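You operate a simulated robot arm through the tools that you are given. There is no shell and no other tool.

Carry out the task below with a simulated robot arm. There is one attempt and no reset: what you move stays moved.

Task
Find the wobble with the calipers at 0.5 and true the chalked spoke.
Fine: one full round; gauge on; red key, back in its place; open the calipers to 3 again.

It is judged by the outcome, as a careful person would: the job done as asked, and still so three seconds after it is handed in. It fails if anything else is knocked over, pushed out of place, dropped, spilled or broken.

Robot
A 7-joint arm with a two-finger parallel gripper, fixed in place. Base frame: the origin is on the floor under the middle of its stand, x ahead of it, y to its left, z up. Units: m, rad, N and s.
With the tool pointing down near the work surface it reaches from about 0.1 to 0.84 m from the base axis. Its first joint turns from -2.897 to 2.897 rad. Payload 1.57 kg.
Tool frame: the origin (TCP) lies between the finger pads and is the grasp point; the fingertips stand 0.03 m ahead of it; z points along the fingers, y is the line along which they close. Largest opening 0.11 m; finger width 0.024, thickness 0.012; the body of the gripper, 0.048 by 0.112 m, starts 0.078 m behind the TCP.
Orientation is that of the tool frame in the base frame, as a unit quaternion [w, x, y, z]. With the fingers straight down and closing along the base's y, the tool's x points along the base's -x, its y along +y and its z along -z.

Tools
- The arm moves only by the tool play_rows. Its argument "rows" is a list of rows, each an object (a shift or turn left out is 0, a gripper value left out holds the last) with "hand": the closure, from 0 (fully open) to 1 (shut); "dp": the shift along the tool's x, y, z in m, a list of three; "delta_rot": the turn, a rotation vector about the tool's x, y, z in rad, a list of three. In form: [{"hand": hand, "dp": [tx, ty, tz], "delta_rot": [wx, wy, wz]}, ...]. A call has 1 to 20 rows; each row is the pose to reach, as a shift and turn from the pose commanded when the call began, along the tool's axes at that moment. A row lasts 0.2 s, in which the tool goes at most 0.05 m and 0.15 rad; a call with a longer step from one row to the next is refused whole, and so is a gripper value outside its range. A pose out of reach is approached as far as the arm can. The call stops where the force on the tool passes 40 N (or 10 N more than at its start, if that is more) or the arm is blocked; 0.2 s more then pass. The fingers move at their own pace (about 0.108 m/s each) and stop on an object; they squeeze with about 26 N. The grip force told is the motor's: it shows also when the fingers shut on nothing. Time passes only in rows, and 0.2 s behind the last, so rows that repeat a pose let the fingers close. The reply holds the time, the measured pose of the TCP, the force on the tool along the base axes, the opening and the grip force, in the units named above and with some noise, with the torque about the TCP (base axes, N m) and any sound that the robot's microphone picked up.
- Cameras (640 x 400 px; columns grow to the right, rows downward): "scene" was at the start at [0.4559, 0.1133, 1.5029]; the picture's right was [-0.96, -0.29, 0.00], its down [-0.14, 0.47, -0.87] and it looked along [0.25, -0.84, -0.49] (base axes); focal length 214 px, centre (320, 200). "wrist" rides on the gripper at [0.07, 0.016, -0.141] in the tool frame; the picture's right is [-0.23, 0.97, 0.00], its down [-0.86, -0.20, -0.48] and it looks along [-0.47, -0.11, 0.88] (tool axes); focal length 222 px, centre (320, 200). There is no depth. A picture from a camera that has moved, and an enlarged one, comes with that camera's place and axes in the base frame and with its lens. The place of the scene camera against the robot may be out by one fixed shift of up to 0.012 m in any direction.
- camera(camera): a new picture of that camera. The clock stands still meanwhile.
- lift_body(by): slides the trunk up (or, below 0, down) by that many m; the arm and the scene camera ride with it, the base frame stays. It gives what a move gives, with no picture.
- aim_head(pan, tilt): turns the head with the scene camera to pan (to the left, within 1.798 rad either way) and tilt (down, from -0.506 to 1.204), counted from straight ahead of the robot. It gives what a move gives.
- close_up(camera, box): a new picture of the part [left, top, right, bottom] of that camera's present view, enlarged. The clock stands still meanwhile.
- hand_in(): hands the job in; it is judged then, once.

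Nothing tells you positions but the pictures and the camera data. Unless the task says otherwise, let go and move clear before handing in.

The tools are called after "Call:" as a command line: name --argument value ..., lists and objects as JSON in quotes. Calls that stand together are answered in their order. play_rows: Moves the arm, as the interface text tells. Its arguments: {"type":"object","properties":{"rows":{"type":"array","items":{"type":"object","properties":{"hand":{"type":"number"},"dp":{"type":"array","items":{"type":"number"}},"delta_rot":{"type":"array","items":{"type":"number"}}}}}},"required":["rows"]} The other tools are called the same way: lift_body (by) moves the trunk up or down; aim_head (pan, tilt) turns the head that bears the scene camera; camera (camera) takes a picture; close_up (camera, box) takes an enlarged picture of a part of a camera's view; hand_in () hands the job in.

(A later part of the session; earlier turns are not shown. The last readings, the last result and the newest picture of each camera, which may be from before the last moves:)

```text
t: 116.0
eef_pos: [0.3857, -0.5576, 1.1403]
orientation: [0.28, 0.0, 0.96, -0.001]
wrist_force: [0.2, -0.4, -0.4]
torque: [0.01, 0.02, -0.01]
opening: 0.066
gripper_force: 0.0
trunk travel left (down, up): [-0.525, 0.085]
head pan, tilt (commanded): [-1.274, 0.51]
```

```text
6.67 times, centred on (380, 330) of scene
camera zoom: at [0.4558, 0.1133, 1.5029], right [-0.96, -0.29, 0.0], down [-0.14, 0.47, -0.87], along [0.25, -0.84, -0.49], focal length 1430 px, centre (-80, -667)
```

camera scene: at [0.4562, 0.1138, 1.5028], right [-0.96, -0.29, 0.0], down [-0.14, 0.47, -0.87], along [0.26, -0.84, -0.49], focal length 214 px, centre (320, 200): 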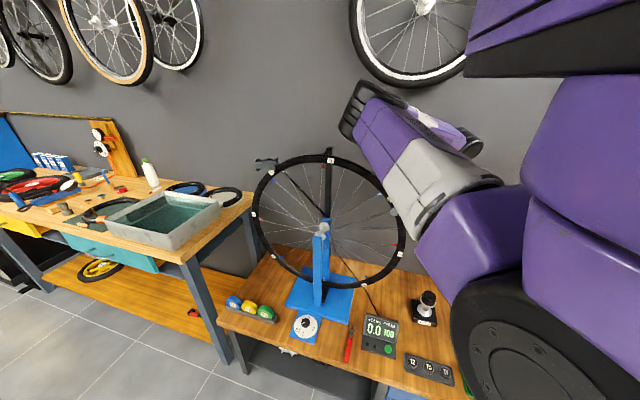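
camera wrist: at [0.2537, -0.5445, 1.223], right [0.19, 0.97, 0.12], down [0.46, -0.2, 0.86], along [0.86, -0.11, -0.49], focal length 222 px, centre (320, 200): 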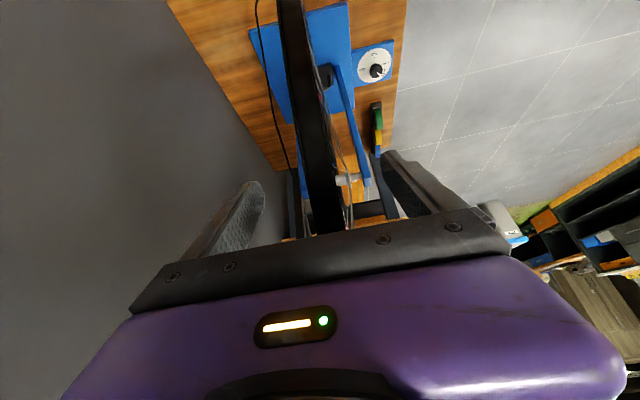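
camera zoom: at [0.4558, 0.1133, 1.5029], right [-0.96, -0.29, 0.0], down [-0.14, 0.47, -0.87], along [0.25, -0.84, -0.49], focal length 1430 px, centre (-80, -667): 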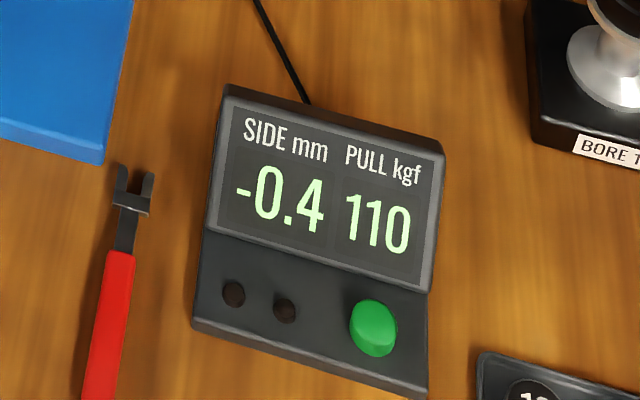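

Back at 7-top. Now a reverse stroke to bring the chalked spoke 8 to the top.

Call:
play_rows --rows '[{"hand": 0.4, "dp": [-0.0342, -0.001, -0.0124], "delta_rot": [0, 0.1143, 0]}, {"dp": [-0.0696, -0.002, -0.0209], "delta_rot": [0, 0.2286, 0]}, {"dp": [-0.1057, -0.002, -0.0252], "delta_rot": [0, 0.3429, 0]}, {"dp": [-0.1421, -0.002, -0.0253], "delta_rot": [0, 0.4571, 0]}, {"dp": [-0.1783, -0.002, -0.0214], "delta_rot": [0, 0.5714, 0]}, {"dp": [-0.2137, -0.002, -0.0133], "delta_rot": [0, 0.6857, 0]}, {"dp": [-0.2481, -0.002, -0.0013], "delta_rot": [0, 0.8, 0]}, {"hand": 1, "dp": [-0.2481, -0.002, -0.0013], "delta_rot": [0, 0.8, 0]}, {"hand": 1, "dp": [-0.2481, -0.002, -0.0013], "delta_rot": [0, 0.8, 0]}, {"hand": 1, "dp": [-0.2481, -0.002, -0.0013], "delta_rot": [0, 0.8, 0]}, {"dp": [-0.2137, -0.002, -0.0133], "delta_rot": [0, 0.6857, 0]}, {"dp": [-0.1783, -0.002, -0.0214], "delta_rot": [0, 0.5714, 0]}, {"dp": [-0.1421, -0.002, -0.0253], "delta_rot": [0, 0.4571, 0]}, {"dp": [-0.1057, -0.002, -0.0252], "delta_rot": [0, 0.3429, 0]}, {"dp": [-0.0696, -0.002, -0.0209], "delta_rot": [0, 0.2286, 0]}, {"dp": [-0.0342, -0.002, -0.0124], "delta_rot": [0, 0.1143, 0]}, {"dp": [0, -0.002, 0], "delta_rot": [0, 0, 0]}, {"hand": 0.4, "dp": [0, -0.002, 0]}, {"hand": 0.3, "dp": [0, -0.002, 0]}]'

Call:
close_up --camera "scene" --box '[240, 140, 420, 300]'

Call:
close_up --camera "scene" --box '[350, 300, 410, 360]'

```text
t: 120.0
eef_pos: [0.3877, -0.5605, 1.139]
orientation: [0.279, 0.0, 0.96, -0.003]
wrist_force: [-0.4, 1.6, -0.7]
torque: [-0.01, 0.02, 0.03]
opening: 0.0771
gripper_force: 0.1
trunk travel left (down, up): [-0.525, 0.085]
head pan, tilt (commanded): [-1.274, 0.51]
```

```text
2.50 times, centred on (330, 220) of scene
camera zoom: at [0.4559, 0.1131, 1.5028], right [-0.96, -0.29, 0.0], down [-0.14, 0.47, -0.87], along [0.25, -0.84, -0.49], focal length 536 px, centre (295, 150)
```

zoom: 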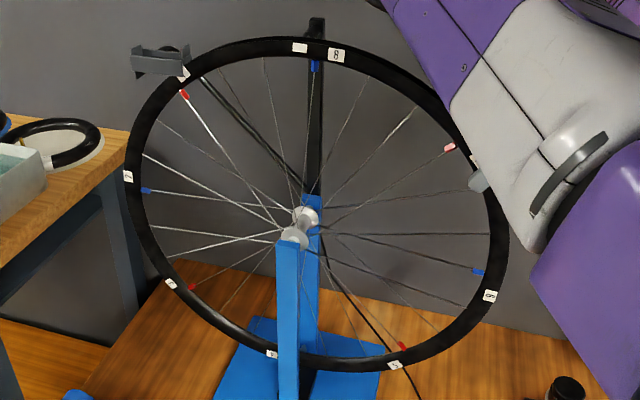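

```text
6.67 times, centred on (380, 330) of scene
camera zoom: at [0.4559, 0.1131, 1.5028], right [-0.96, -0.29, 0.0], down [-0.14, 0.47, -0.87], along [0.25, -0.84, -0.49], focal length 1430 px, centre (-80, -667)
```

zoom: 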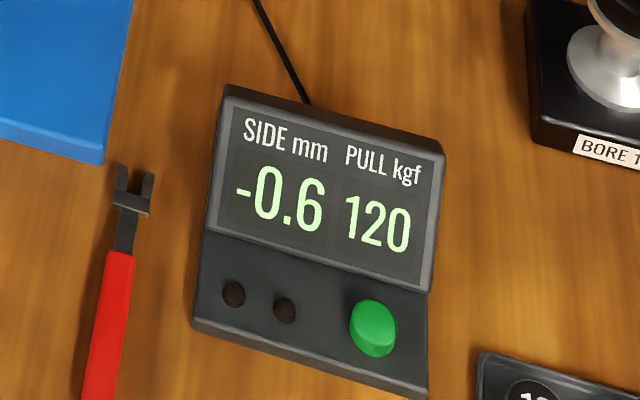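

8 is at the top but ~3° past centre. I'll pinch and nudge it back 0.05 rad so spoke 8 stands vertical.

Call:
play_rows --rows '[{"hand": 1}, {"hand": 1}, {"hand": 1}, {"dp": [-0.0148, 0, -0.0059], "delta_rot": [0, 0.05, 0]}, {"dp": [-0.0148, 0, -0.0059], "delta_rot": [0, 0.05, 0]}, {"hand": 0.3, "dp": [-0.0148, 0, -0.0059], "delta_rot": [0, 0.05, 0]}, {"hand": 0.3, "dp": [-0.0148, 0, -0.0059], "delta_rot": [0, 0.05, 0]}]'

Call:
close_up --camera "scene" --box '[240, 140, 420, 300]'

Call:
close_up --camera "scene" --box '[300, 140, 360, 180]'

Call:
close_up --camera "scene" --box '[300, 170, 360, 250]'

```text
t: 121.6
eef_pos: [0.396, -0.5583, 1.1527]
orientation: [0.254, 0.0, 0.967, -0.002]
wrist_force: [-0.7, 0.8, -0.3]
torque: [0.01, 0.0, -0.01]
opening: 0.0768
gripper_force: 0.0
trunk travel left (down, up): [-0.525, 0.085]
head pan, tilt (commanded): [-1.274, 0.51]
```

```text
2.50 times, centred on (330, 220) of scene
camera zoom: at [0.4558, 0.1133, 1.5029], right [-0.96, -0.29, 0.0], down [-0.14, 0.47, -0.87], along [0.25, -0.84, -0.49], focal length 536 px, centre (295, 150)
```

zoom: 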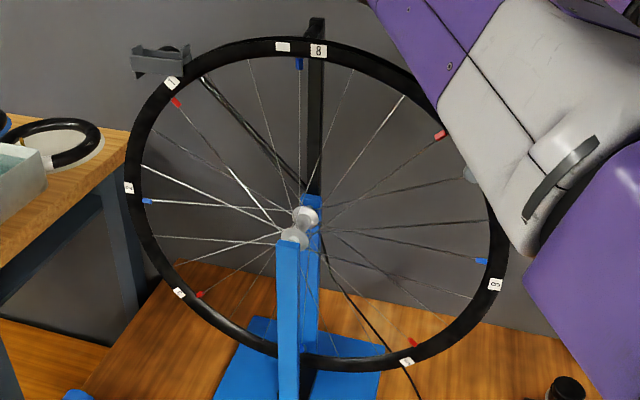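

```text
10.00 times, centred on (330, 160) of scene
camera zoom: at [0.4558, 0.1133, 1.5029], right [-0.96, -0.29, 0.0], down [-0.14, 0.47, -0.87], along [0.25, -0.84, -0.49], focal length 2145 px, centre (220, 600)
```

zoom: 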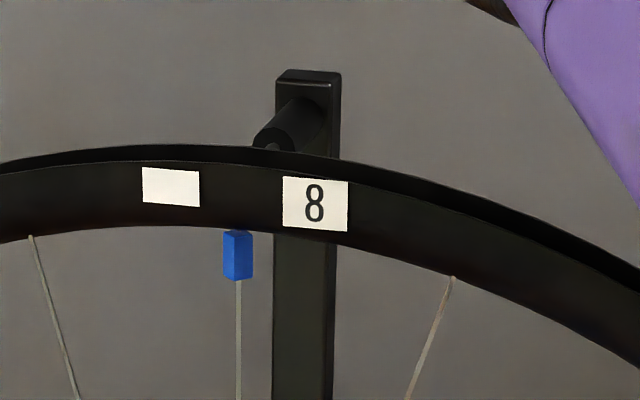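

```text
5.00 times, centred on (330, 210) of scene
camera zoom: at [0.4558, 0.1133, 1.5029], right [-0.96, -0.29, 0.0], down [-0.14, 0.47, -0.87], along [0.25, -0.84, -0.49], focal length 1072 px, centre (270, 150)
```

zoom: 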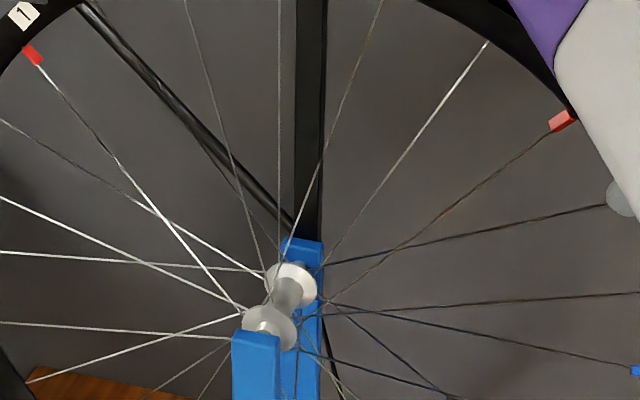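

Spoke 8 is centred under the sensor. Next I'll lift off the rim and move in front of the wheel, to measure the nipple with the wrist camera and test reach for the key work.

Call:
play_rows --rows '[{"hand": 0.3, "dp": [-0.0196, 0, -0.0348], "delta_rot": [0, 0.1, 0]}, {"dp": [-0.0392, 0, -0.0696], "delta_rot": [0, 0.2, 0]}, {"dp": [-0.0588, 0, -0.1044], "delta_rot": [0, 0.3, 0]}, {"dp": [-0.0784, 0, -0.1392], "delta_rot": [0, 0.4, 0]}, {"dp": [-0.098, 0, -0.174], "delta_rot": [0, 0.514, 0]}, {"dp": [-0.12, 0.034, -0.1617], "delta_rot": [0, 0.514, 0]}, {"dp": [-0.142, 0.067, -0.1494], "delta_rot": [0, 0.514, 0]}, {"dp": [-0.1636, 0.1, -0.137], "delta_rot": [0, 0.514, 0]}, {"dp": [-0.1853, 0.134, -0.1248], "delta_rot": [0, 0.514, 0]}, {"dp": [-0.207, 0.167, -0.1125], "delta_rot": [0, 0.514, 0]}, {"dp": [-0.2287, 0.2, -0.1003], "delta_rot": [0, 0.514, 0]}]'

Call:
camera --camera "scene"

```text
t: 124.0
eef_pos: [0.5479, -0.3595, 1.3539]
orientation: [0.001, 0.002, 1.0, -0.002]
wrist_force: [0.8, -0.1, -0.3]
torque: [0.03, -0.02, -0.01]
opening: 0.0772
gripper_force: 0.1
trunk travel left (down, up): [-0.525, 0.085]
head pan, tilt (commanded): [-1.274, 0.51]
```

```text
taken
camera scene: at [0.4557, 0.1125, 1.503], right [-0.96, -0.29, 0.0], down [-0.14, 0.47, -0.87], along [0.25, -0.84, -0.49], focal length 214 px, centre (320, 200)
```

scene: 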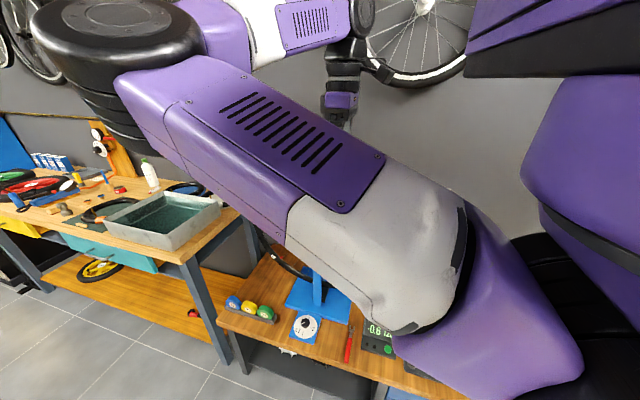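

I'll yaw the hand to face the wheel and pitch it up, to see the nipple and test the working pose.

Call:
play_rows --rows '[{"delta_rot": [0, 0, -0.143]}, {"delta_rot": [0, 0, -0.286]}, {"delta_rot": [0, 0, -0.429]}, {"delta_rot": [0, 0, -0.572]}, {"delta_rot": [0, 0, -0.715]}, {"delta_rot": [0, 0, -0.858]}, {"delta_rot": [0, 0, -1.0]}, {"delta_rot": [0, 0, -1.143]}, {"delta_rot": [0, 0, -1.286]}, {"delta_rot": [0, 0, -1.429]}, {"delta_rot": [0, 0, -1.571]}]'

Call:
play_rows --rows '[{"dp": [-0.01, -0.02, 0], "delta_rot": [0, 0.12, 0]}, {"dp": [-0.02, -0.04, 0], "delta_rot": [0, 0.24, 0]}, {"dp": [-0.03, -0.06, 0], "delta_rot": [0, 0.36, 0]}, {"dp": [-0.03, -0.08, 0.01], "delta_rot": [0, 0.48, 0]}, {"dp": [-0.03, -0.1, 0.02], "delta_rot": [0, 0.6, 0]}, {"dp": [-0.03, -0.1, 0.03], "delta_rot": [0, 0.7, 0]}]'

Call:
camera --camera "wrist"

Call:
camera --camera "scene"

```text
t: 126.4
eef_pos: [0.5468, -0.3593, 1.3443]
orientation: [0.016, 0.707, -0.707, -0.011]
wrist_force: [0.1, 0.2, 0.0]
torque: [-0.04, 0.02, -0.01]
opening: 0.077
gripper_force: 0.2
trunk travel left (down, up): [-0.525, 0.085]
head pan, tilt (commanded): [-1.274, 0.51]
```

```text
t: 127.8
eef_pos: [0.6457, -0.3306, 1.322]
orientation: [-0.243, -0.662, 0.665, -0.244]
wrist_force: [-0.6, -0.3, -0.5]
torque: [0.0, 0.0, -0.03]
opening: 0.0766
gripper_force: 0.0
trunk travel left (down, up): [-0.525, 0.085]
head pan, tilt (commanded): [-1.274, 0.51]
```

```text
taken
camera wrist: at [0.6298, -0.2902, 1.4745], right [-0.97, 0.18, -0.15], down [0.2, 0.96, -0.19], along [0.11, -0.22, -0.97], focal length 222 px, centre (320, 200)
```

wrist: 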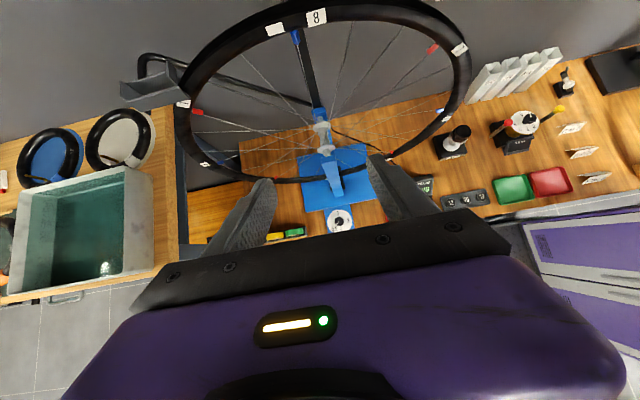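

```text
taken
camera scene: at [0.4558, 0.113, 1.503], right [-0.96, -0.29, 0.0], down [-0.14, 0.47, -0.87], along [0.25, -0.84, -0.49], focal length 214 px, centre (320, 200)
```

scene: 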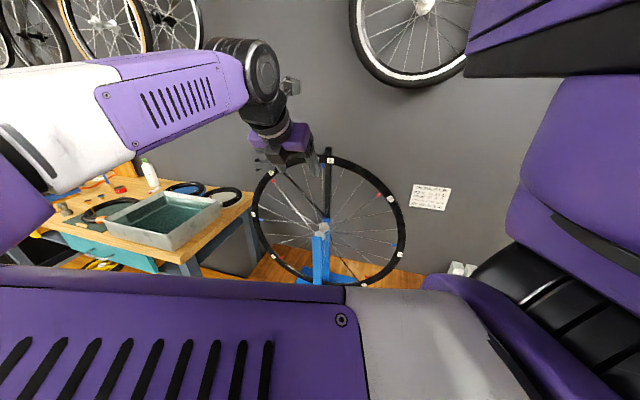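

Great view: both cameras see the wheel top. Zooming on nipple 8.

Call:
close_up --camera "wrist" --box '[250, 0, 350, 70]'

Call:
close_up --camera "scene" --box '[295, 140, 365, 190]'

```text
5.71 times, centred on (300, 35) of wrist
camera zoom: at [0.6298, -0.2902, 1.4745], right [-0.97, 0.18, -0.15], down [0.2, 0.96, -0.19], along [0.11, -0.22, -0.97], focal length 1269 px, centre (434, 1143)
```

zoom: 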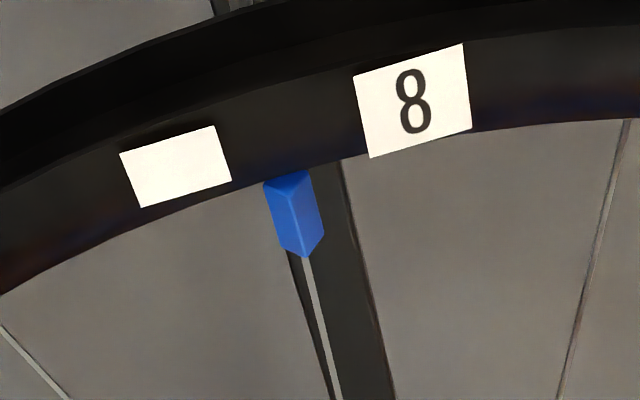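

```text
8.00 times, centred on (330, 165) of scene
camera zoom: at [0.4558, 0.113, 1.503], right [-0.96, -0.29, 0.0], down [-0.14, 0.47, -0.87], along [0.25, -0.84, -0.49], focal length 1716 px, centre (240, 480)
```

zoom: 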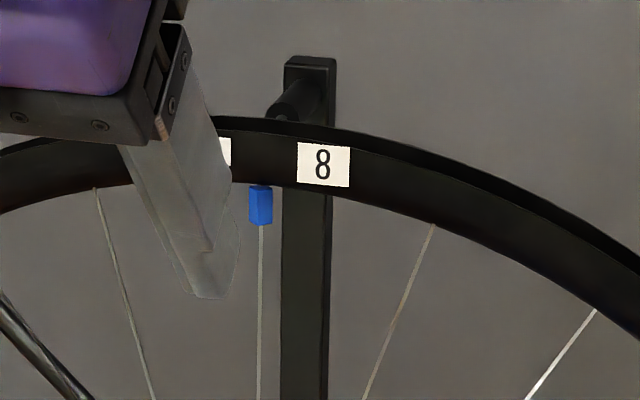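

I need the nipple's flats orientation. Zooming more closely from both cameras.

Call:
close_up --camera "wrist" --box '[282, 22, 312, 50]'

Call:
close_up --camera "scene" --box '[320, 158, 346, 174]'

Call:
close_up --camera "wrist" --box '[400, 160, 460, 200]'

```text
14.29 times, centred on (297, 36) of wrist
camera zoom: at [0.6298, -0.2902, 1.4745], right [-0.97, 0.18, -0.15], down [0.2, 0.96, -0.19], along [0.11, -0.22, -0.97], focal length 3173 px, centre (649, 2543)
```

zoom: 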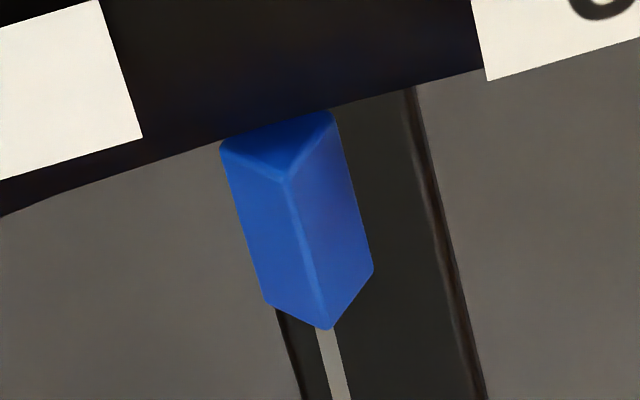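

```text
16.00 times, centred on (333, 166) of scene
camera zoom: at [0.4558, 0.113, 1.503], right [-0.96, -0.29, 0.0], down [-0.14, 0.47, -0.87], along [0.25, -0.84, -0.49], focal length 3432 px, centre (112, 744)
```

zoom: 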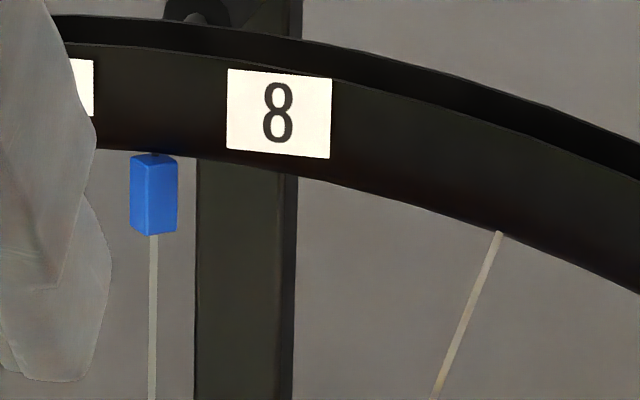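

```text
10.00 times, centred on (430, 180) of wrist
camera zoom: at [0.6298, -0.2902, 1.4745], right [-0.97, 0.18, -0.15], down [0.2, 0.96, -0.19], along [0.11, -0.22, -0.97], focal length 2221 px, centre (-780, 400)
```

zoom: 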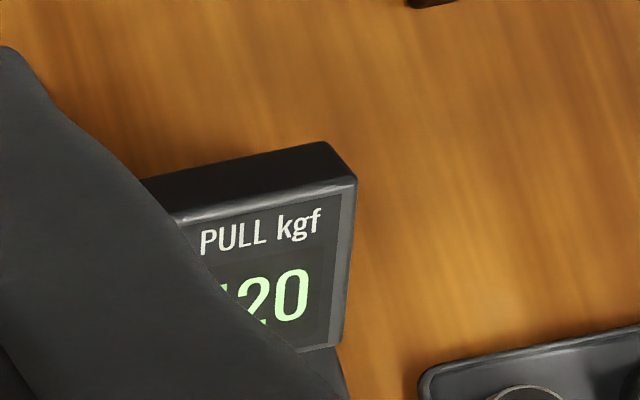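

Call:
close_up --camera "scene" --box '[322, 161, 336, 170]'

Call:
close_up --camera "wrist" --box '[185, 95, 215, 125]'

Call:
close_up --camera "wrist" --box '[420, 35, 450, 65]'

```text
16.00 times, centred on (329, 166) of scene
camera zoom: at [0.4558, 0.113, 1.503], right [-0.96, -0.29, 0.0], down [-0.14, 0.47, -0.87], along [0.25, -0.84, -0.49], focal length 3432 px, centre (176, 752)
```

zoom: 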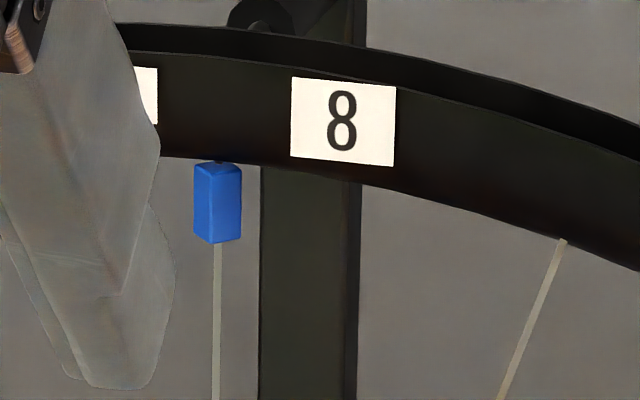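

```text
13.33 times, centred on (200, 110) of wrist
camera zoom: at [0.6298, -0.2902, 1.4745], right [-0.97, 0.18, -0.15], down [0.2, 0.96, -0.19], along [0.11, -0.22, -0.97], focal length 2962 px, centre (1920, 1400)
```

zoom: 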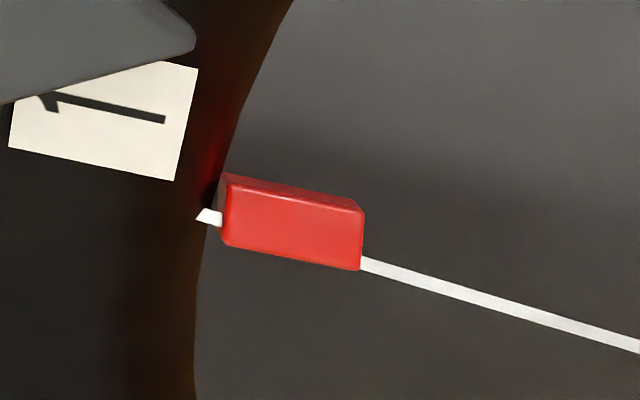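

```text
13.33 times, centred on (435, 50) of wrist
camera zoom: at [0.6298, -0.2902, 1.4745], right [-0.97, 0.18, -0.15], down [0.2, 0.96, -0.19], along [0.11, -0.22, -0.97], focal length 2962 px, centre (-1213, 2200)
```

zoom: 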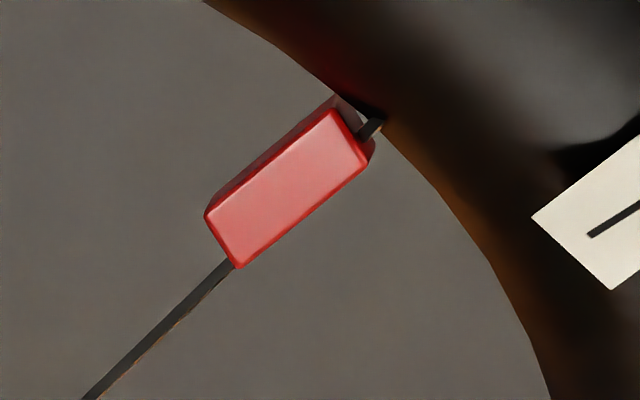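

The nipple's flats sit at 45°, so the key goes on from the +x/+y diagonal and swings 90° to the -x/+y diagonal for a quarter turn. To bring those poses comfortably in reach, I'll first turn the wheel ~15° so spoke 8 moves toward -x. Unpitching and yawing back to pinch the rim.

Call:
play_rows --rows '[{"dp": [0.0073, 0.02, 0], "delta_rot": [0, -0.14, 0]}, {"dp": [0.0146, 0.04, 0], "delta_rot": [0, -0.28, 0]}, {"dp": [0.022, 0.06, 0.001], "delta_rot": [0, -0.42, 0]}, {"dp": [0.0293, 0.08, 0.001], "delta_rot": [0, -0.56, 0]}, {"dp": [0.0366, 0.0986, 0.0015], "delta_rot": [0, -0.7, 0]}]'

Call:
play_rows --rows '[{"delta_rot": [0, 0, 0.143]}, {"delta_rot": [0, 0, 0.286]}, {"delta_rot": [0, 0, 0.429]}, {"delta_rot": [0, 0, 0.572]}, {"delta_rot": [0, 0, 0.715]}, {"delta_rot": [0, 0, 0.858]}, {"delta_rot": [0, 0, 1.0]}, {"delta_rot": [0, 0, 1.143]}, {"delta_rot": [0, 0, 1.286]}, {"delta_rot": [0, 0, 1.429]}, {"delta_rot": [0, 0, 1.571]}]'

```text
t: 129.0
eef_pos: [0.5502, -0.3545, 1.339]
orientation: [0.017, 0.709, -0.705, -0.009]
wrist_force: [0.6, 0.4, -0.5]
torque: [-0.05, 0.0, -0.01]
opening: 0.077
gripper_force: 0.0
trunk travel left (down, up): [-0.525, 0.085]
head pan, tilt (commanded): [-1.274, 0.51]
```

```text
t: 131.4
eef_pos: [0.5469, -0.3583, 1.3446]
orientation: [0.002, 0.003, 1.0, -0.002]
wrist_force: [-0.3, -0.5, 0.3]
torque: [-0.02, -0.04, 0.02]
opening: 0.0771
gripper_force: 0.0
trunk travel left (down, up): [-0.525, 0.085]
head pan, tilt (commanded): [-1.274, 0.51]
```

Call:
play_rows --rows '[{"hand": 0.2, "dp": [0.01, -0.042, -0.005]}, {"dp": [0.02, -0.084, -0.01]}, {"dp": [0.03, -0.126, -0.01]}, {"dp": [0.04, -0.168, -0.01]}, {"dp": [0.047, -0.2012, -0.01]}, {"dp": [0.055, -0.2012, 0.025], "delta_rot": [0, -0.05, 0]}, {"dp": [0.063, -0.2012, 0.06], "delta_rot": [0, -0.1, 0]}, {"dp": [0.071, -0.2012, 0.092], "delta_rot": [0, -0.15, 0]}, {"dp": [0.0793, -0.2012, 0.1211], "delta_rot": [0, -0.2, 0]}]'

Call:
camera --camera "wrist"

```text
t: 133.4
eef_pos: [0.4688, -0.5604, 1.2221]
orientation: [0.101, 0.002, 0.995, -0.003]
wrist_force: [0.0, 0.2, 0.3]
torque: [-0.01, 0.01, -0.01]
opening: 0.088
gripper_force: 0.0
trunk travel left (down, up): [-0.525, 0.085]
head pan, tilt (commanded): [-1.274, 0.51]
```

```text
taken
camera wrist: at [0.3723, -0.5429, 1.3458], right [0.22, 0.97, 0.04], down [0.74, -0.2, 0.64], along [0.63, -0.11, -0.77], focal length 222 px, centre (320, 200)
```

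wrist: 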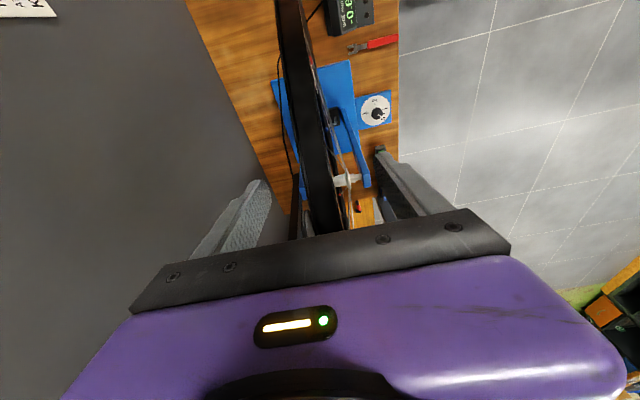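

Call:
play_rows --rows '[{"hand": 1}, {"hand": 1}, {"hand": 1}, {"dp": [0.0197, 0, 0.0096], "delta_rot": [0, -0.07, 0]}, {"dp": [0.0394, 0, 0.0206], "delta_rot": [0, -0.14, 0]}, {"dp": [0.058, 0, 0.033], "delta_rot": [0, -0.21, 0]}, {"dp": [0.0756, 0, 0.0465], "delta_rot": [0, -0.28, 0]}, {"dp": [0.0756, 0, 0.0465], "delta_rot": [0, -0.28, 0]}, {"hand": 0.3, "dp": [0.0756, 0, 0.0465], "delta_rot": [0, -0.28, 0]}, {"hand": 0.3, "dp": [0.0756, 0, 0.0465], "delta_rot": [0, -0.28, 0]}]'

Call:
close_up --camera "scene" --box '[240, 140, 420, 300]'

Call:
close_up --camera "scene" --box '[350, 300, 410, 360]'

```text
t: 135.6
eef_pos: [0.4029, -0.5603, 1.1619]
orientation: [0.238, 0.001, 0.971, -0.002]
wrist_force: [0.4, -0.4, 0.4]
torque: [0.01, 0.02, 0.0]
opening: 0.0767
gripper_force: 0.1
trunk travel left (down, up): [-0.525, 0.085]
head pan, tilt (commanded): [-1.274, 0.51]
```

```text
2.50 times, centred on (330, 220) of scene
camera zoom: at [0.4558, 0.1131, 1.5029], right [-0.96, -0.29, 0.0], down [-0.14, 0.47, -0.87], along [0.25, -0.84, -0.49], focal length 536 px, centre (295, 150)
```

zoom: 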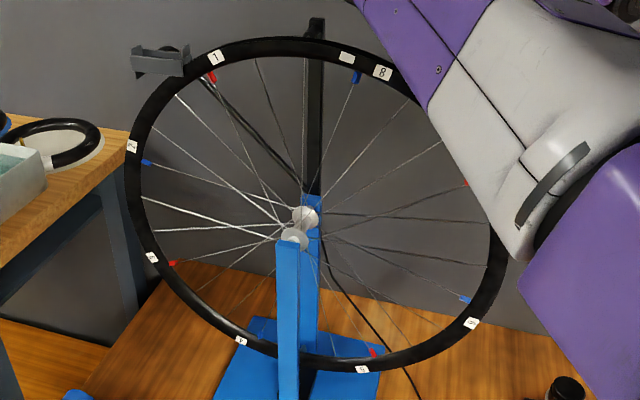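

```text
6.67 times, centred on (380, 330) of scene
camera zoom: at [0.4558, 0.1131, 1.5029], right [-0.96, -0.29, 0.0], down [-0.14, 0.47, -0.87], along [0.25, -0.84, -0.49], focal length 1430 px, centre (-80, -667)
```

zoom: 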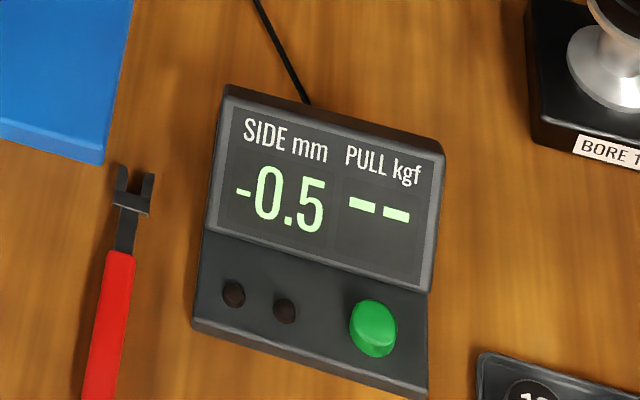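

Spoke 8 is now ~15° toward -x (SIDE shows -0.5 there live). Lifting off the rim and heading to fetch the red key.

Call:
play_rows --rows '[{"hand": 0.2, "dp": [-0.0185, 0, -0.0355], "delta_rot": [0, 0.096, 0]}, {"dp": [-0.037, 0, -0.071], "delta_rot": [0, 0.192, 0]}, {"dp": [-0.0554, 0, -0.1064], "delta_rot": [0, 0.288, 0]}, {"dp": [-0.0739, 0, -0.1419], "delta_rot": [0, 0.384, 0]}, {"dp": [-0.0924, 0, -0.1774], "delta_rot": [0, 0.48, 0]}, {"dp": [-0.1066, 0.042, -0.17], "delta_rot": [0, 0.48, 0]}, {"dp": [-0.1208, 0.084, -0.1626], "delta_rot": [0, 0.48, 0]}, {"dp": [-0.135, 0.126, -0.1552], "delta_rot": [0, 0.48, 0]}, {"dp": [-0.1492, 0.168, -0.1478], "delta_rot": [0, 0.48, 0]}, {"dp": [-0.1634, 0.21, -0.1404], "delta_rot": [0, 0.48, 0]}]'

Call:
play_rows --rows '[{"delta_rot": [0, 0, -0.143]}, {"delta_rot": [0, 0, -0.286]}, {"delta_rot": [0, 0, -0.429]}, {"delta_rot": [0, 0, -0.572]}, {"delta_rot": [0, 0, -0.715]}, {"delta_rot": [0, 0, -0.858]}, {"delta_rot": [0, 0, -1.0]}, {"delta_rot": [0, 0, -1.143]}, {"delta_rot": [0, 0, -1.286]}, {"delta_rot": [0, 0, -1.429]}, {"delta_rot": [0, 0, -1.571]}]'

Call:
lift_body --by -0.2

Call:
camera --camera "wrist"

Call:
camera --camera "scene"

```text
t: 137.8
eef_pos: [0.4821, -0.35, 1.3632]
orientation: [0.0, 0.002, 1.0, -0.002]
wrist_force: [-0.2, -0.2, 0.2]
torque: [0.04, 0.01, 0.01]
opening: 0.088
gripper_force: 0.2
trunk travel left (down, up): [-0.525, 0.085]
head pan, tilt (commanded): [-1.274, 0.51]
```

```text
t: 140.2
eef_pos: [0.4825, -0.3482, 1.3561]
orientation: [0.016, 0.707, -0.707, -0.012]
wrist_force: [0.5, 1.1, 0.2]
torque: [-0.02, -0.01, 0.0]
opening: 0.0879
gripper_force: 0.1
trunk travel left (down, up): [-0.525, 0.085]
head pan, tilt (commanded): [-1.274, 0.51]
```

```text
t: 142.4
eef_pos: [0.4844, -0.3489, 1.1569]
orientation: [-0.015, -0.706, 0.708, 0.013]
wrist_force: [0.3, 0.3, -0.5]
torque: [0.0, -0.01, -0.01]
opening: 0.0879
gripper_force: 0.1
trunk travel left (down, up): [-0.325, 0.285]
head pan, tilt (commanded): [-1.274, 0.51]
```

```text
taken
camera wrist: at [0.4734, -0.418, 1.2976], right [-0.97, 0.23, 0.04], down [0.22, 0.86, 0.47], along [0.08, 0.46, -0.88], focal length 222 px, centre (320, 200)
```

wrist: 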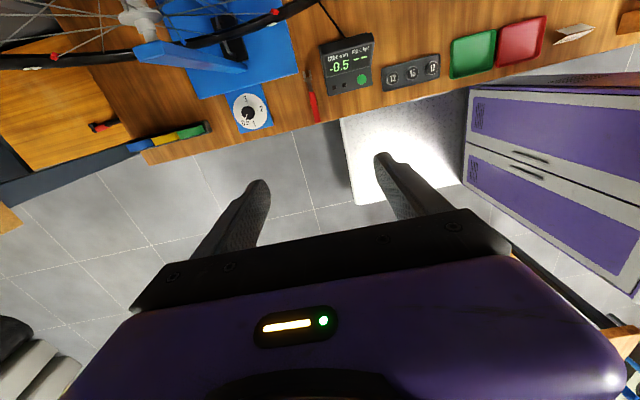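

```text
taken
camera scene: at [0.4559, 0.1133, 1.3029], right [-0.96, -0.29, 0.0], down [-0.14, 0.47, -0.87], along [0.25, -0.84, -0.49], focal length 214 px, centre (320, 200)
```

scene: 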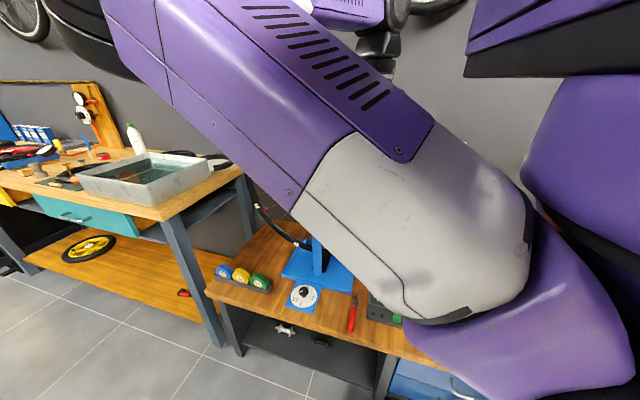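

The key lies just ahead-below. Descending toward it.

Call:
play_rows --rows '[{"hand": 0.45, "dp": [-0.005, -0.001, 0.044], "delta_rot": [0.01, 0, 0]}, {"dp": [-0.01, -0.002, 0.087], "delta_rot": [0.02, 0, 0]}, {"dp": [-0.015, -0.004, 0.131], "delta_rot": [0.03, 0, 0]}, {"dp": [-0.02, -0.005, 0.175], "delta_rot": [0.04, 0, 0]}, {"dp": [-0.025, -0.006, 0.218], "delta_rot": [0.04, 0, 0]}, {"dp": [-0.03, -0.007, 0.262], "delta_rot": [0.04, 0, 0]}, {"dp": [-0.035, -0.009, 0.306], "delta_rot": [0.04, 0, 0]}, {"dp": [-0.04, -0.01, 0.349], "delta_rot": [0.04, 0, 0]}, {"dp": [-0.05, -0.012, 0.393], "delta_rot": [0.04, 0, 0]}]'

Call:
camera --camera "wrist"

Call:
close_up --camera "wrist" --box '[220, 60, 400, 210]'

```text
t: 144.4
eef_pos: [0.4965, -0.3009, 0.7696]
orientation: [0.013, -0.706, 0.708, -0.017]
wrist_force: [0.1, 0.5, -0.9]
torque: [0.0, -0.03, 0.0]
opening: 0.0606
gripper_force: 0.0
trunk travel left (down, up): [-0.325, 0.285]
head pan, tilt (commanded): [-1.274, 0.51]
```

```text
taken
camera wrist: at [0.474, -0.3696, 0.9108], right [-0.97, 0.23, -0.04], down [0.18, 0.86, 0.48], along [0.15, 0.46, -0.88], focal length 222 px, centre (320, 200)
```

wrist: 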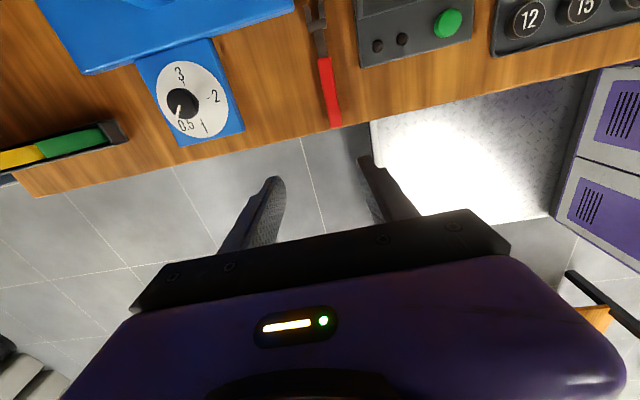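

```text
2.67 times, centred on (310, 135) of wrist
camera zoom: at [0.474, -0.3696, 0.9108], right [-0.97, 0.23, -0.04], down [0.18, 0.86, 0.48], along [0.15, 0.46, -0.88], focal length 592 px, centre (347, 373)
```

zoom: 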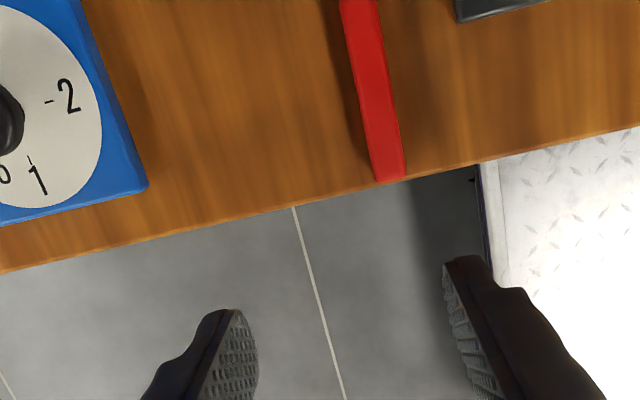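

The key's axis is at x ≈ 0.480, handle end at y ≈ -0.304. I'll pitch the hand back 0.7 rad while moving to just above the handle.

Call:
play_rows --rows '[{"hand": 0.5, "dp": [0.003, 0.004, 0.02], "delta_rot": [-0.008, 0.14, 0]}, {"dp": [0.006, 0.008, 0.04], "delta_rot": [-0.016, 0.28, 0]}, {"dp": [0.009, 0.012, 0.06], "delta_rot": [-0.024, 0.42, 0]}, {"dp": [0.012, 0.016, 0.085], "delta_rot": [-0.032, 0.56, 0]}, {"dp": [0.0143, 0.0206, 0.1089], "delta_rot": [-0.04, 0.7, 0]}]'

Call:
camera --camera "wrist"

Call:
camera --camera "scene"

```text
t: 145.6
eef_pos: [0.4791, -0.3164, 0.6596]
orientation: [-0.245, -0.658, 0.669, -0.245]
wrist_force: [-0.7, 0.4, -0.2]
torque: [0.0, -0.01, -0.02]
opening: 0.0549
gripper_force: 0.0
trunk travel left (down, up): [-0.325, 0.285]
head pan, tilt (commanded): [-1.274, 0.51]
```

```text
taken
camera wrist: at [0.4635, -0.2768, 0.8122], right [-0.97, 0.19, -0.15], down [0.22, 0.96, -0.19], along [0.11, -0.22, -0.97], focal length 222 px, centre (320, 200)
```

wrist: 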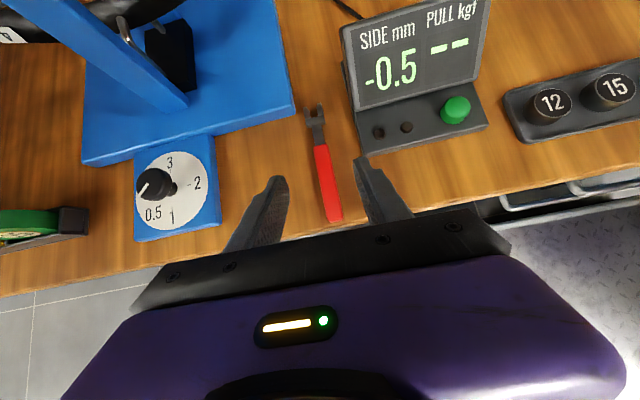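

```text
taken
camera scene: at [0.456, 0.1128, 1.303], right [-0.96, -0.29, 0.0], down [-0.14, 0.47, -0.87], along [0.25, -0.84, -0.49], focal length 214 px, centre (320, 200)
```

scene: 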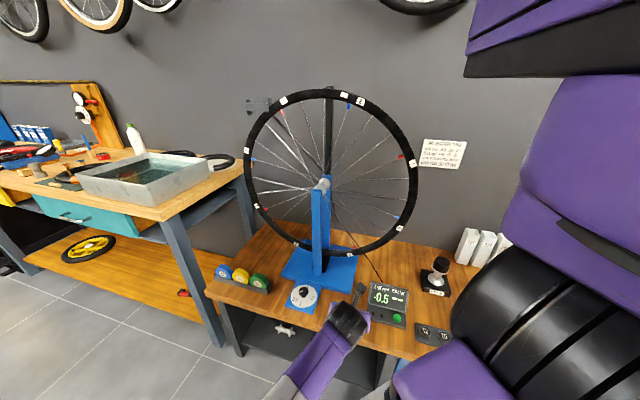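

Superb view of the key between the fingers. Zooming in to record its exact place and shape.

Call:
close_up --camera "wrist" --box '[250, 90, 410, 230]'

Call:
close_up --camera "wrist" --box '[290, 95, 350, 145]'

```text
2.86 times, centred on (330, 160) of wrist
camera zoom: at [0.4635, -0.2768, 0.8122], right [-0.97, 0.19, -0.15], down [0.22, 0.96, -0.19], along [0.11, -0.22, -0.97], focal length 635 px, centre (291, 314)
```

zoom: 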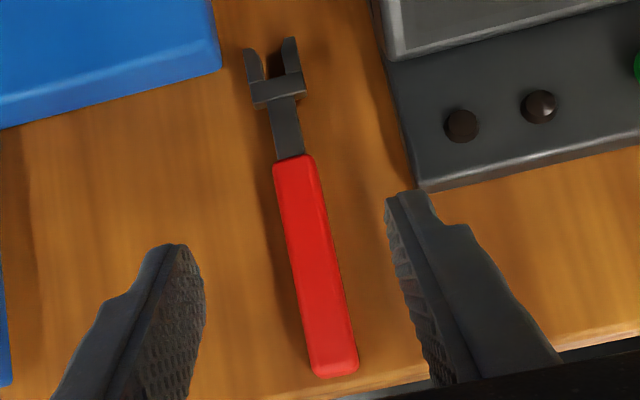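

```text
8.00 times, centred on (320, 120) of wrist
camera zoom: at [0.4635, -0.2768, 0.8122], right [-0.97, 0.19, -0.15], down [0.22, 0.96, -0.19], along [0.11, -0.22, -0.97], focal length 1777 px, centre (320, 840)
```

zoom: 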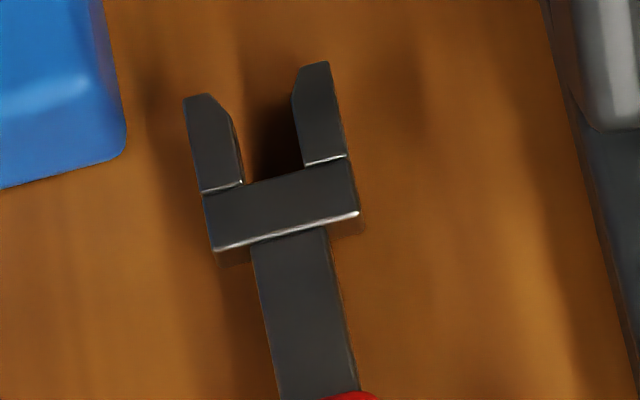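

The key is well framed: slot bottom at y ≈ -0.439, tips at -0.456. Descending vertically with fingers straddling the handle.

Call:
play_rows --rows '[{"hand": 0.5, "dp": [-0.0195, 0, 0.0228]}, {"dp": [-0.036, 0, 0.042]}, {"dp": [-0.039, 0, 0.0457]}]'

Call:
close_up --camera "wrist" --box '[250, 90, 410, 230]'

Call:
close_up --camera "scene" --box '[310, 270, 410, 350]'

```text
t: 146.4
eef_pos: [0.4816, -0.3166, 0.5988]
orientation: [-0.245, -0.657, 0.669, -0.244]
wrist_force: [-0.4, -1.1, -0.2]
torque: [0.0, 0.03, -0.06]
opening: 0.0552
gripper_force: 0.0
trunk travel left (down, up): [-0.325, 0.285]
head pan, tilt (commanded): [-1.274, 0.51]
```

```text
2.86 times, centred on (330, 160) of wrist
camera zoom: at [0.4647, -0.2766, 0.7515], right [-0.97, 0.19, -0.15], down [0.22, 0.96, -0.19], along [0.11, -0.22, -0.97], focal length 635 px, centre (291, 314)
```

zoom: 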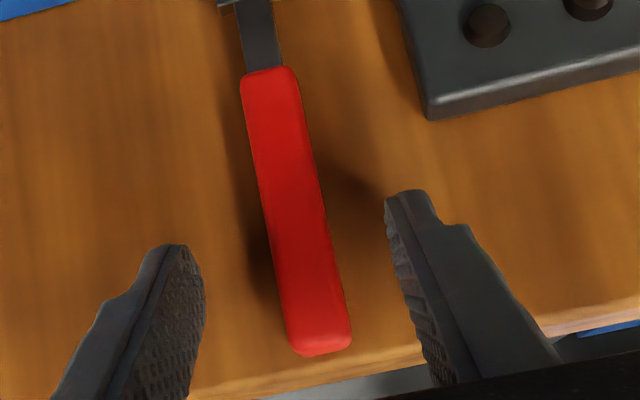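

```text
5.00 times, centred on (360, 310) of scene
camera zoom: at [0.4559, 0.1133, 1.3029], right [-0.96, -0.29, 0.0], down [-0.14, 0.47, -0.87], along [0.25, -0.84, -0.49], focal length 1072 px, centre (120, -350)
```

zoom: 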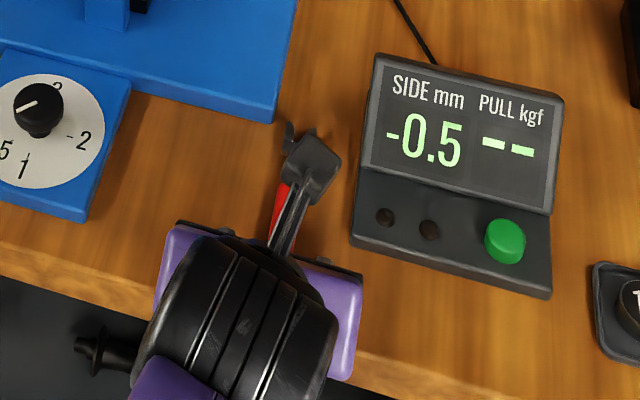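

Tips are about 1 cm above the bench. Going down another 8 mm, then closing on the handle.

Call:
play_rows --rows '[{"dp": [-0.0026, 0, 0.003]}, {"dp": [-0.0052, 0, 0.0061]}, {"dp": [-0.0052, 0, 0.0061]}]'

Call:
close_up --camera "wrist" --box '[250, 90, 410, 230]'

```text
t: 147.2
eef_pos: [0.481, -0.3167, 0.5917]
orientation: [-0.245, -0.658, 0.669, -0.244]
wrist_force: [0.6, -0.3, 0.1]
torque: [0.04, -0.01, 0.0]
opening: 0.0548
gripper_force: 0.2
trunk travel left (down, up): [-0.325, 0.285]
head pan, tilt (commanded): [-1.274, 0.51]
```

```text
2.86 times, centred on (330, 160) of wrist
camera zoom: at [0.4647, -0.2769, 0.7444], right [-0.97, 0.19, -0.15], down [0.22, 0.96, -0.19], along [0.11, -0.22, -0.97], focal length 635 px, centre (291, 314)
```

zoom: 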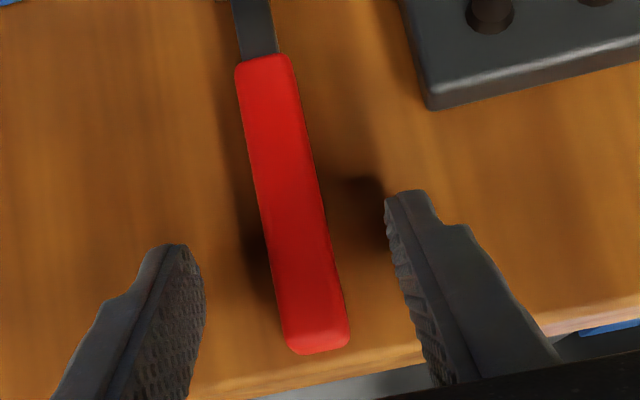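

Call:
play_rows --rows '[{"dp": [-0.0013, 0, 0.0015]}, {"dp": [-0.0026, 0, 0.003]}, {"dp": [-0.0026, 0, 0.003]}]'

```text
t: 148.0
eef_pos: [0.4815, -0.3164, 0.5897]
orientation: [-0.245, -0.658, 0.669, -0.245]
wrist_force: [-0.1, 14.3, 19.9]
torque: [0.24, 0.56, -0.46]
opening: 0.0554
gripper_force: 0.2
trunk travel left (down, up): [-0.325, 0.285]
head pan, tilt (commanded): [-1.274, 0.51]
stopped in row 3: the force on the tool passed its limit at 42 N (the readings are from after the stop); the commanded pose is now the measured one
```

Fingertips touched the bench (z ≈ 0.559). Backing up 2 mm and closing on the handle.

Call:
play_rows --rows '[{"dp": [0.0013, 0, -0.0015]}, {"hand": 1, "dp": [0.0013, 0, -0.0015]}, {"hand": 1, "dp": [0.0013, 0, -0.0015]}, {"hand": 1, "dp": [0.0013, 0, -0.0015]}]'

Call:
close_up --camera "wrist" --box '[250, 90, 410, 230]'

```text
t: 149.0
eef_pos: [0.4813, -0.3173, 0.5912]
orientation: [-0.244, -0.658, 0.669, -0.244]
wrist_force: [-0.6, 0.3, 0.0]
torque: [0.07, -0.01, -0.02]
opening: 0.017
gripper_force: 26.2
trunk travel left (down, up): [-0.325, 0.285]
head pan, tilt (commanded): [-1.274, 0.51]
```

```text
2.86 times, centred on (330, 160) of wrist
camera zoom: at [0.4651, -0.2772, 0.7431], right [-0.97, 0.19, -0.15], down [0.21, 0.96, -0.19], along [0.11, -0.22, -0.97], focal length 635 px, centre (291, 314)
```

zoom: 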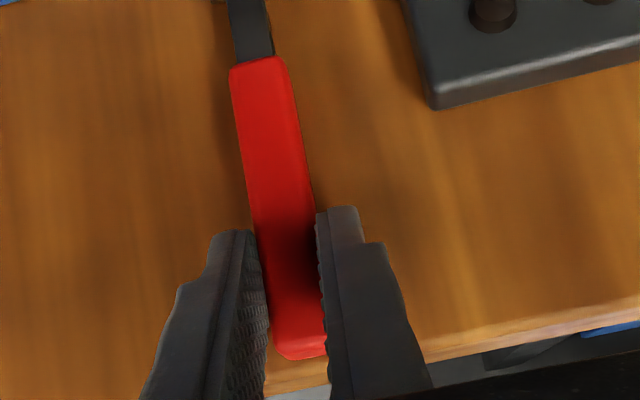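

Handle gripped (17 mm wide). Lifting gently and checking the key in hand.

Call:
play_rows --rows '[{"dp": [0.0065, 0, -0.0076]}, {"dp": [0.0195, 0, -0.0228]}, {"dp": [0.039, 0, -0.0457]}, {"dp": [0.065, 0, -0.0761]}, {"dp": [0.091, 0, -0.1065]}, {"dp": [0.117, 0, -0.137]}]'

Call:
camera --camera "wrist"

Call:
close_up --camera "wrist" --box '[230, 40, 410, 230]'

Call:
camera --camera "scene"

```text
t: 150.4
eef_pos: [0.481, -0.3165, 0.7727]
orientation: [-0.245, -0.658, 0.669, -0.244]
wrist_force: [-0.2, 0.3, -0.4]
torque: [0.05, 0.01, 0.0]
opening: 0.0169
gripper_force: 25.8
trunk travel left (down, up): [-0.325, 0.285]
head pan, tilt (commanded): [-1.274, 0.51]
```

```text
taken
camera wrist: at [0.465, -0.2762, 0.9248], right [-0.97, 0.19, -0.15], down [0.22, 0.96, -0.19], along [0.11, -0.22, -0.97], focal length 222 px, centre (320, 200)
```

wrist: 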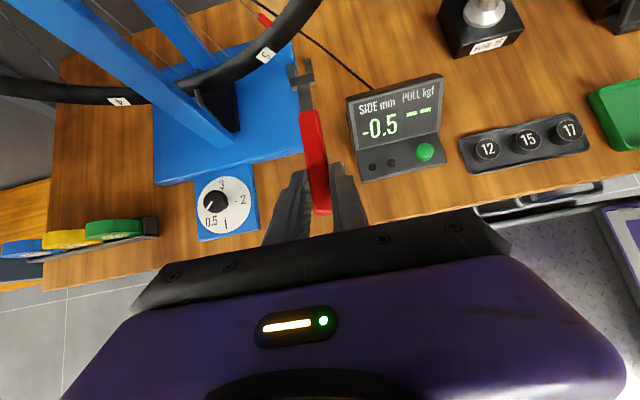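

```text
2.11 times, centred on (320, 135) of wrist
camera zoom: at [0.465, -0.2762, 0.9248], right [-0.97, 0.19, -0.15], down [0.22, 0.96, -0.19], along [0.11, -0.22, -0.97], focal length 468 px, centre (320, 337)
```

zoom: 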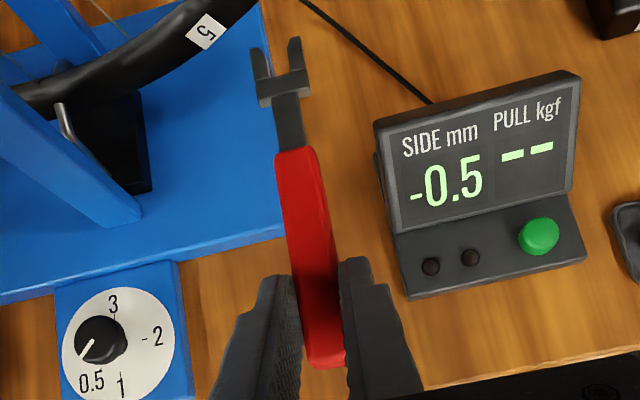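

```text
taken
camera scene: at [0.4559, 0.1134, 1.3028], right [-0.96, -0.29, 0.0], down [-0.14, 0.47, -0.87], along [0.25, -0.84, -0.49], focal length 214 px, centre (320, 200)
```

scene: 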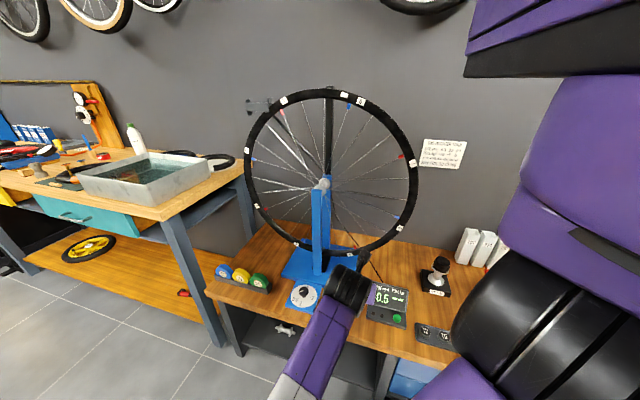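

The key is held securely and its fork is in view. Zooming on the fork for its pose in the hand.

Call:
close_up --camera "wrist" --box '[270, 40, 350, 100]'

Call:
close_up --camera "wrist" --box '[270, 100, 370, 230]'

```text
6.67 times, centred on (310, 70) of wrist
camera zoom: at [0.465, -0.2762, 0.9248], right [-0.97, 0.19, -0.15], down [0.22, 0.96, -0.19], along [0.11, -0.22, -0.97], focal length 1481 px, centre (387, 1067)
```

zoom: 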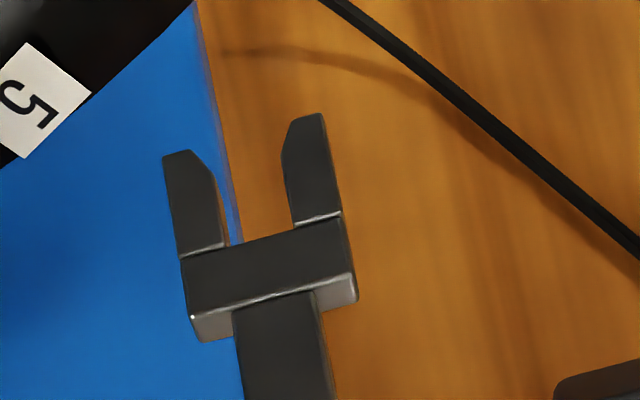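

```text
3.08 times, centred on (320, 165) of wrist
camera zoom: at [0.465, -0.2762, 0.9248], right [-0.97, 0.19, -0.15], down [0.22, 0.96, -0.19], along [0.11, -0.22, -0.97], focal length 684 px, centre (320, 308)
```

zoom: 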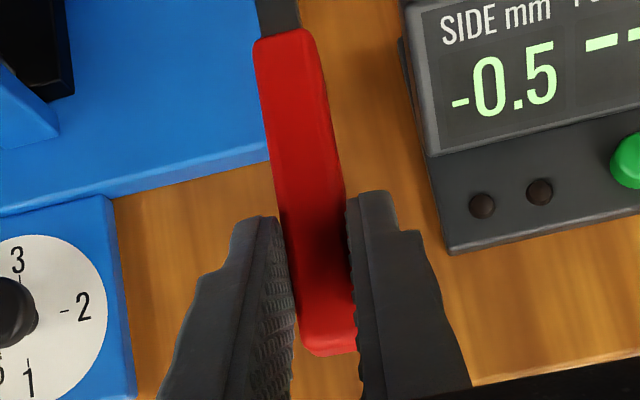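

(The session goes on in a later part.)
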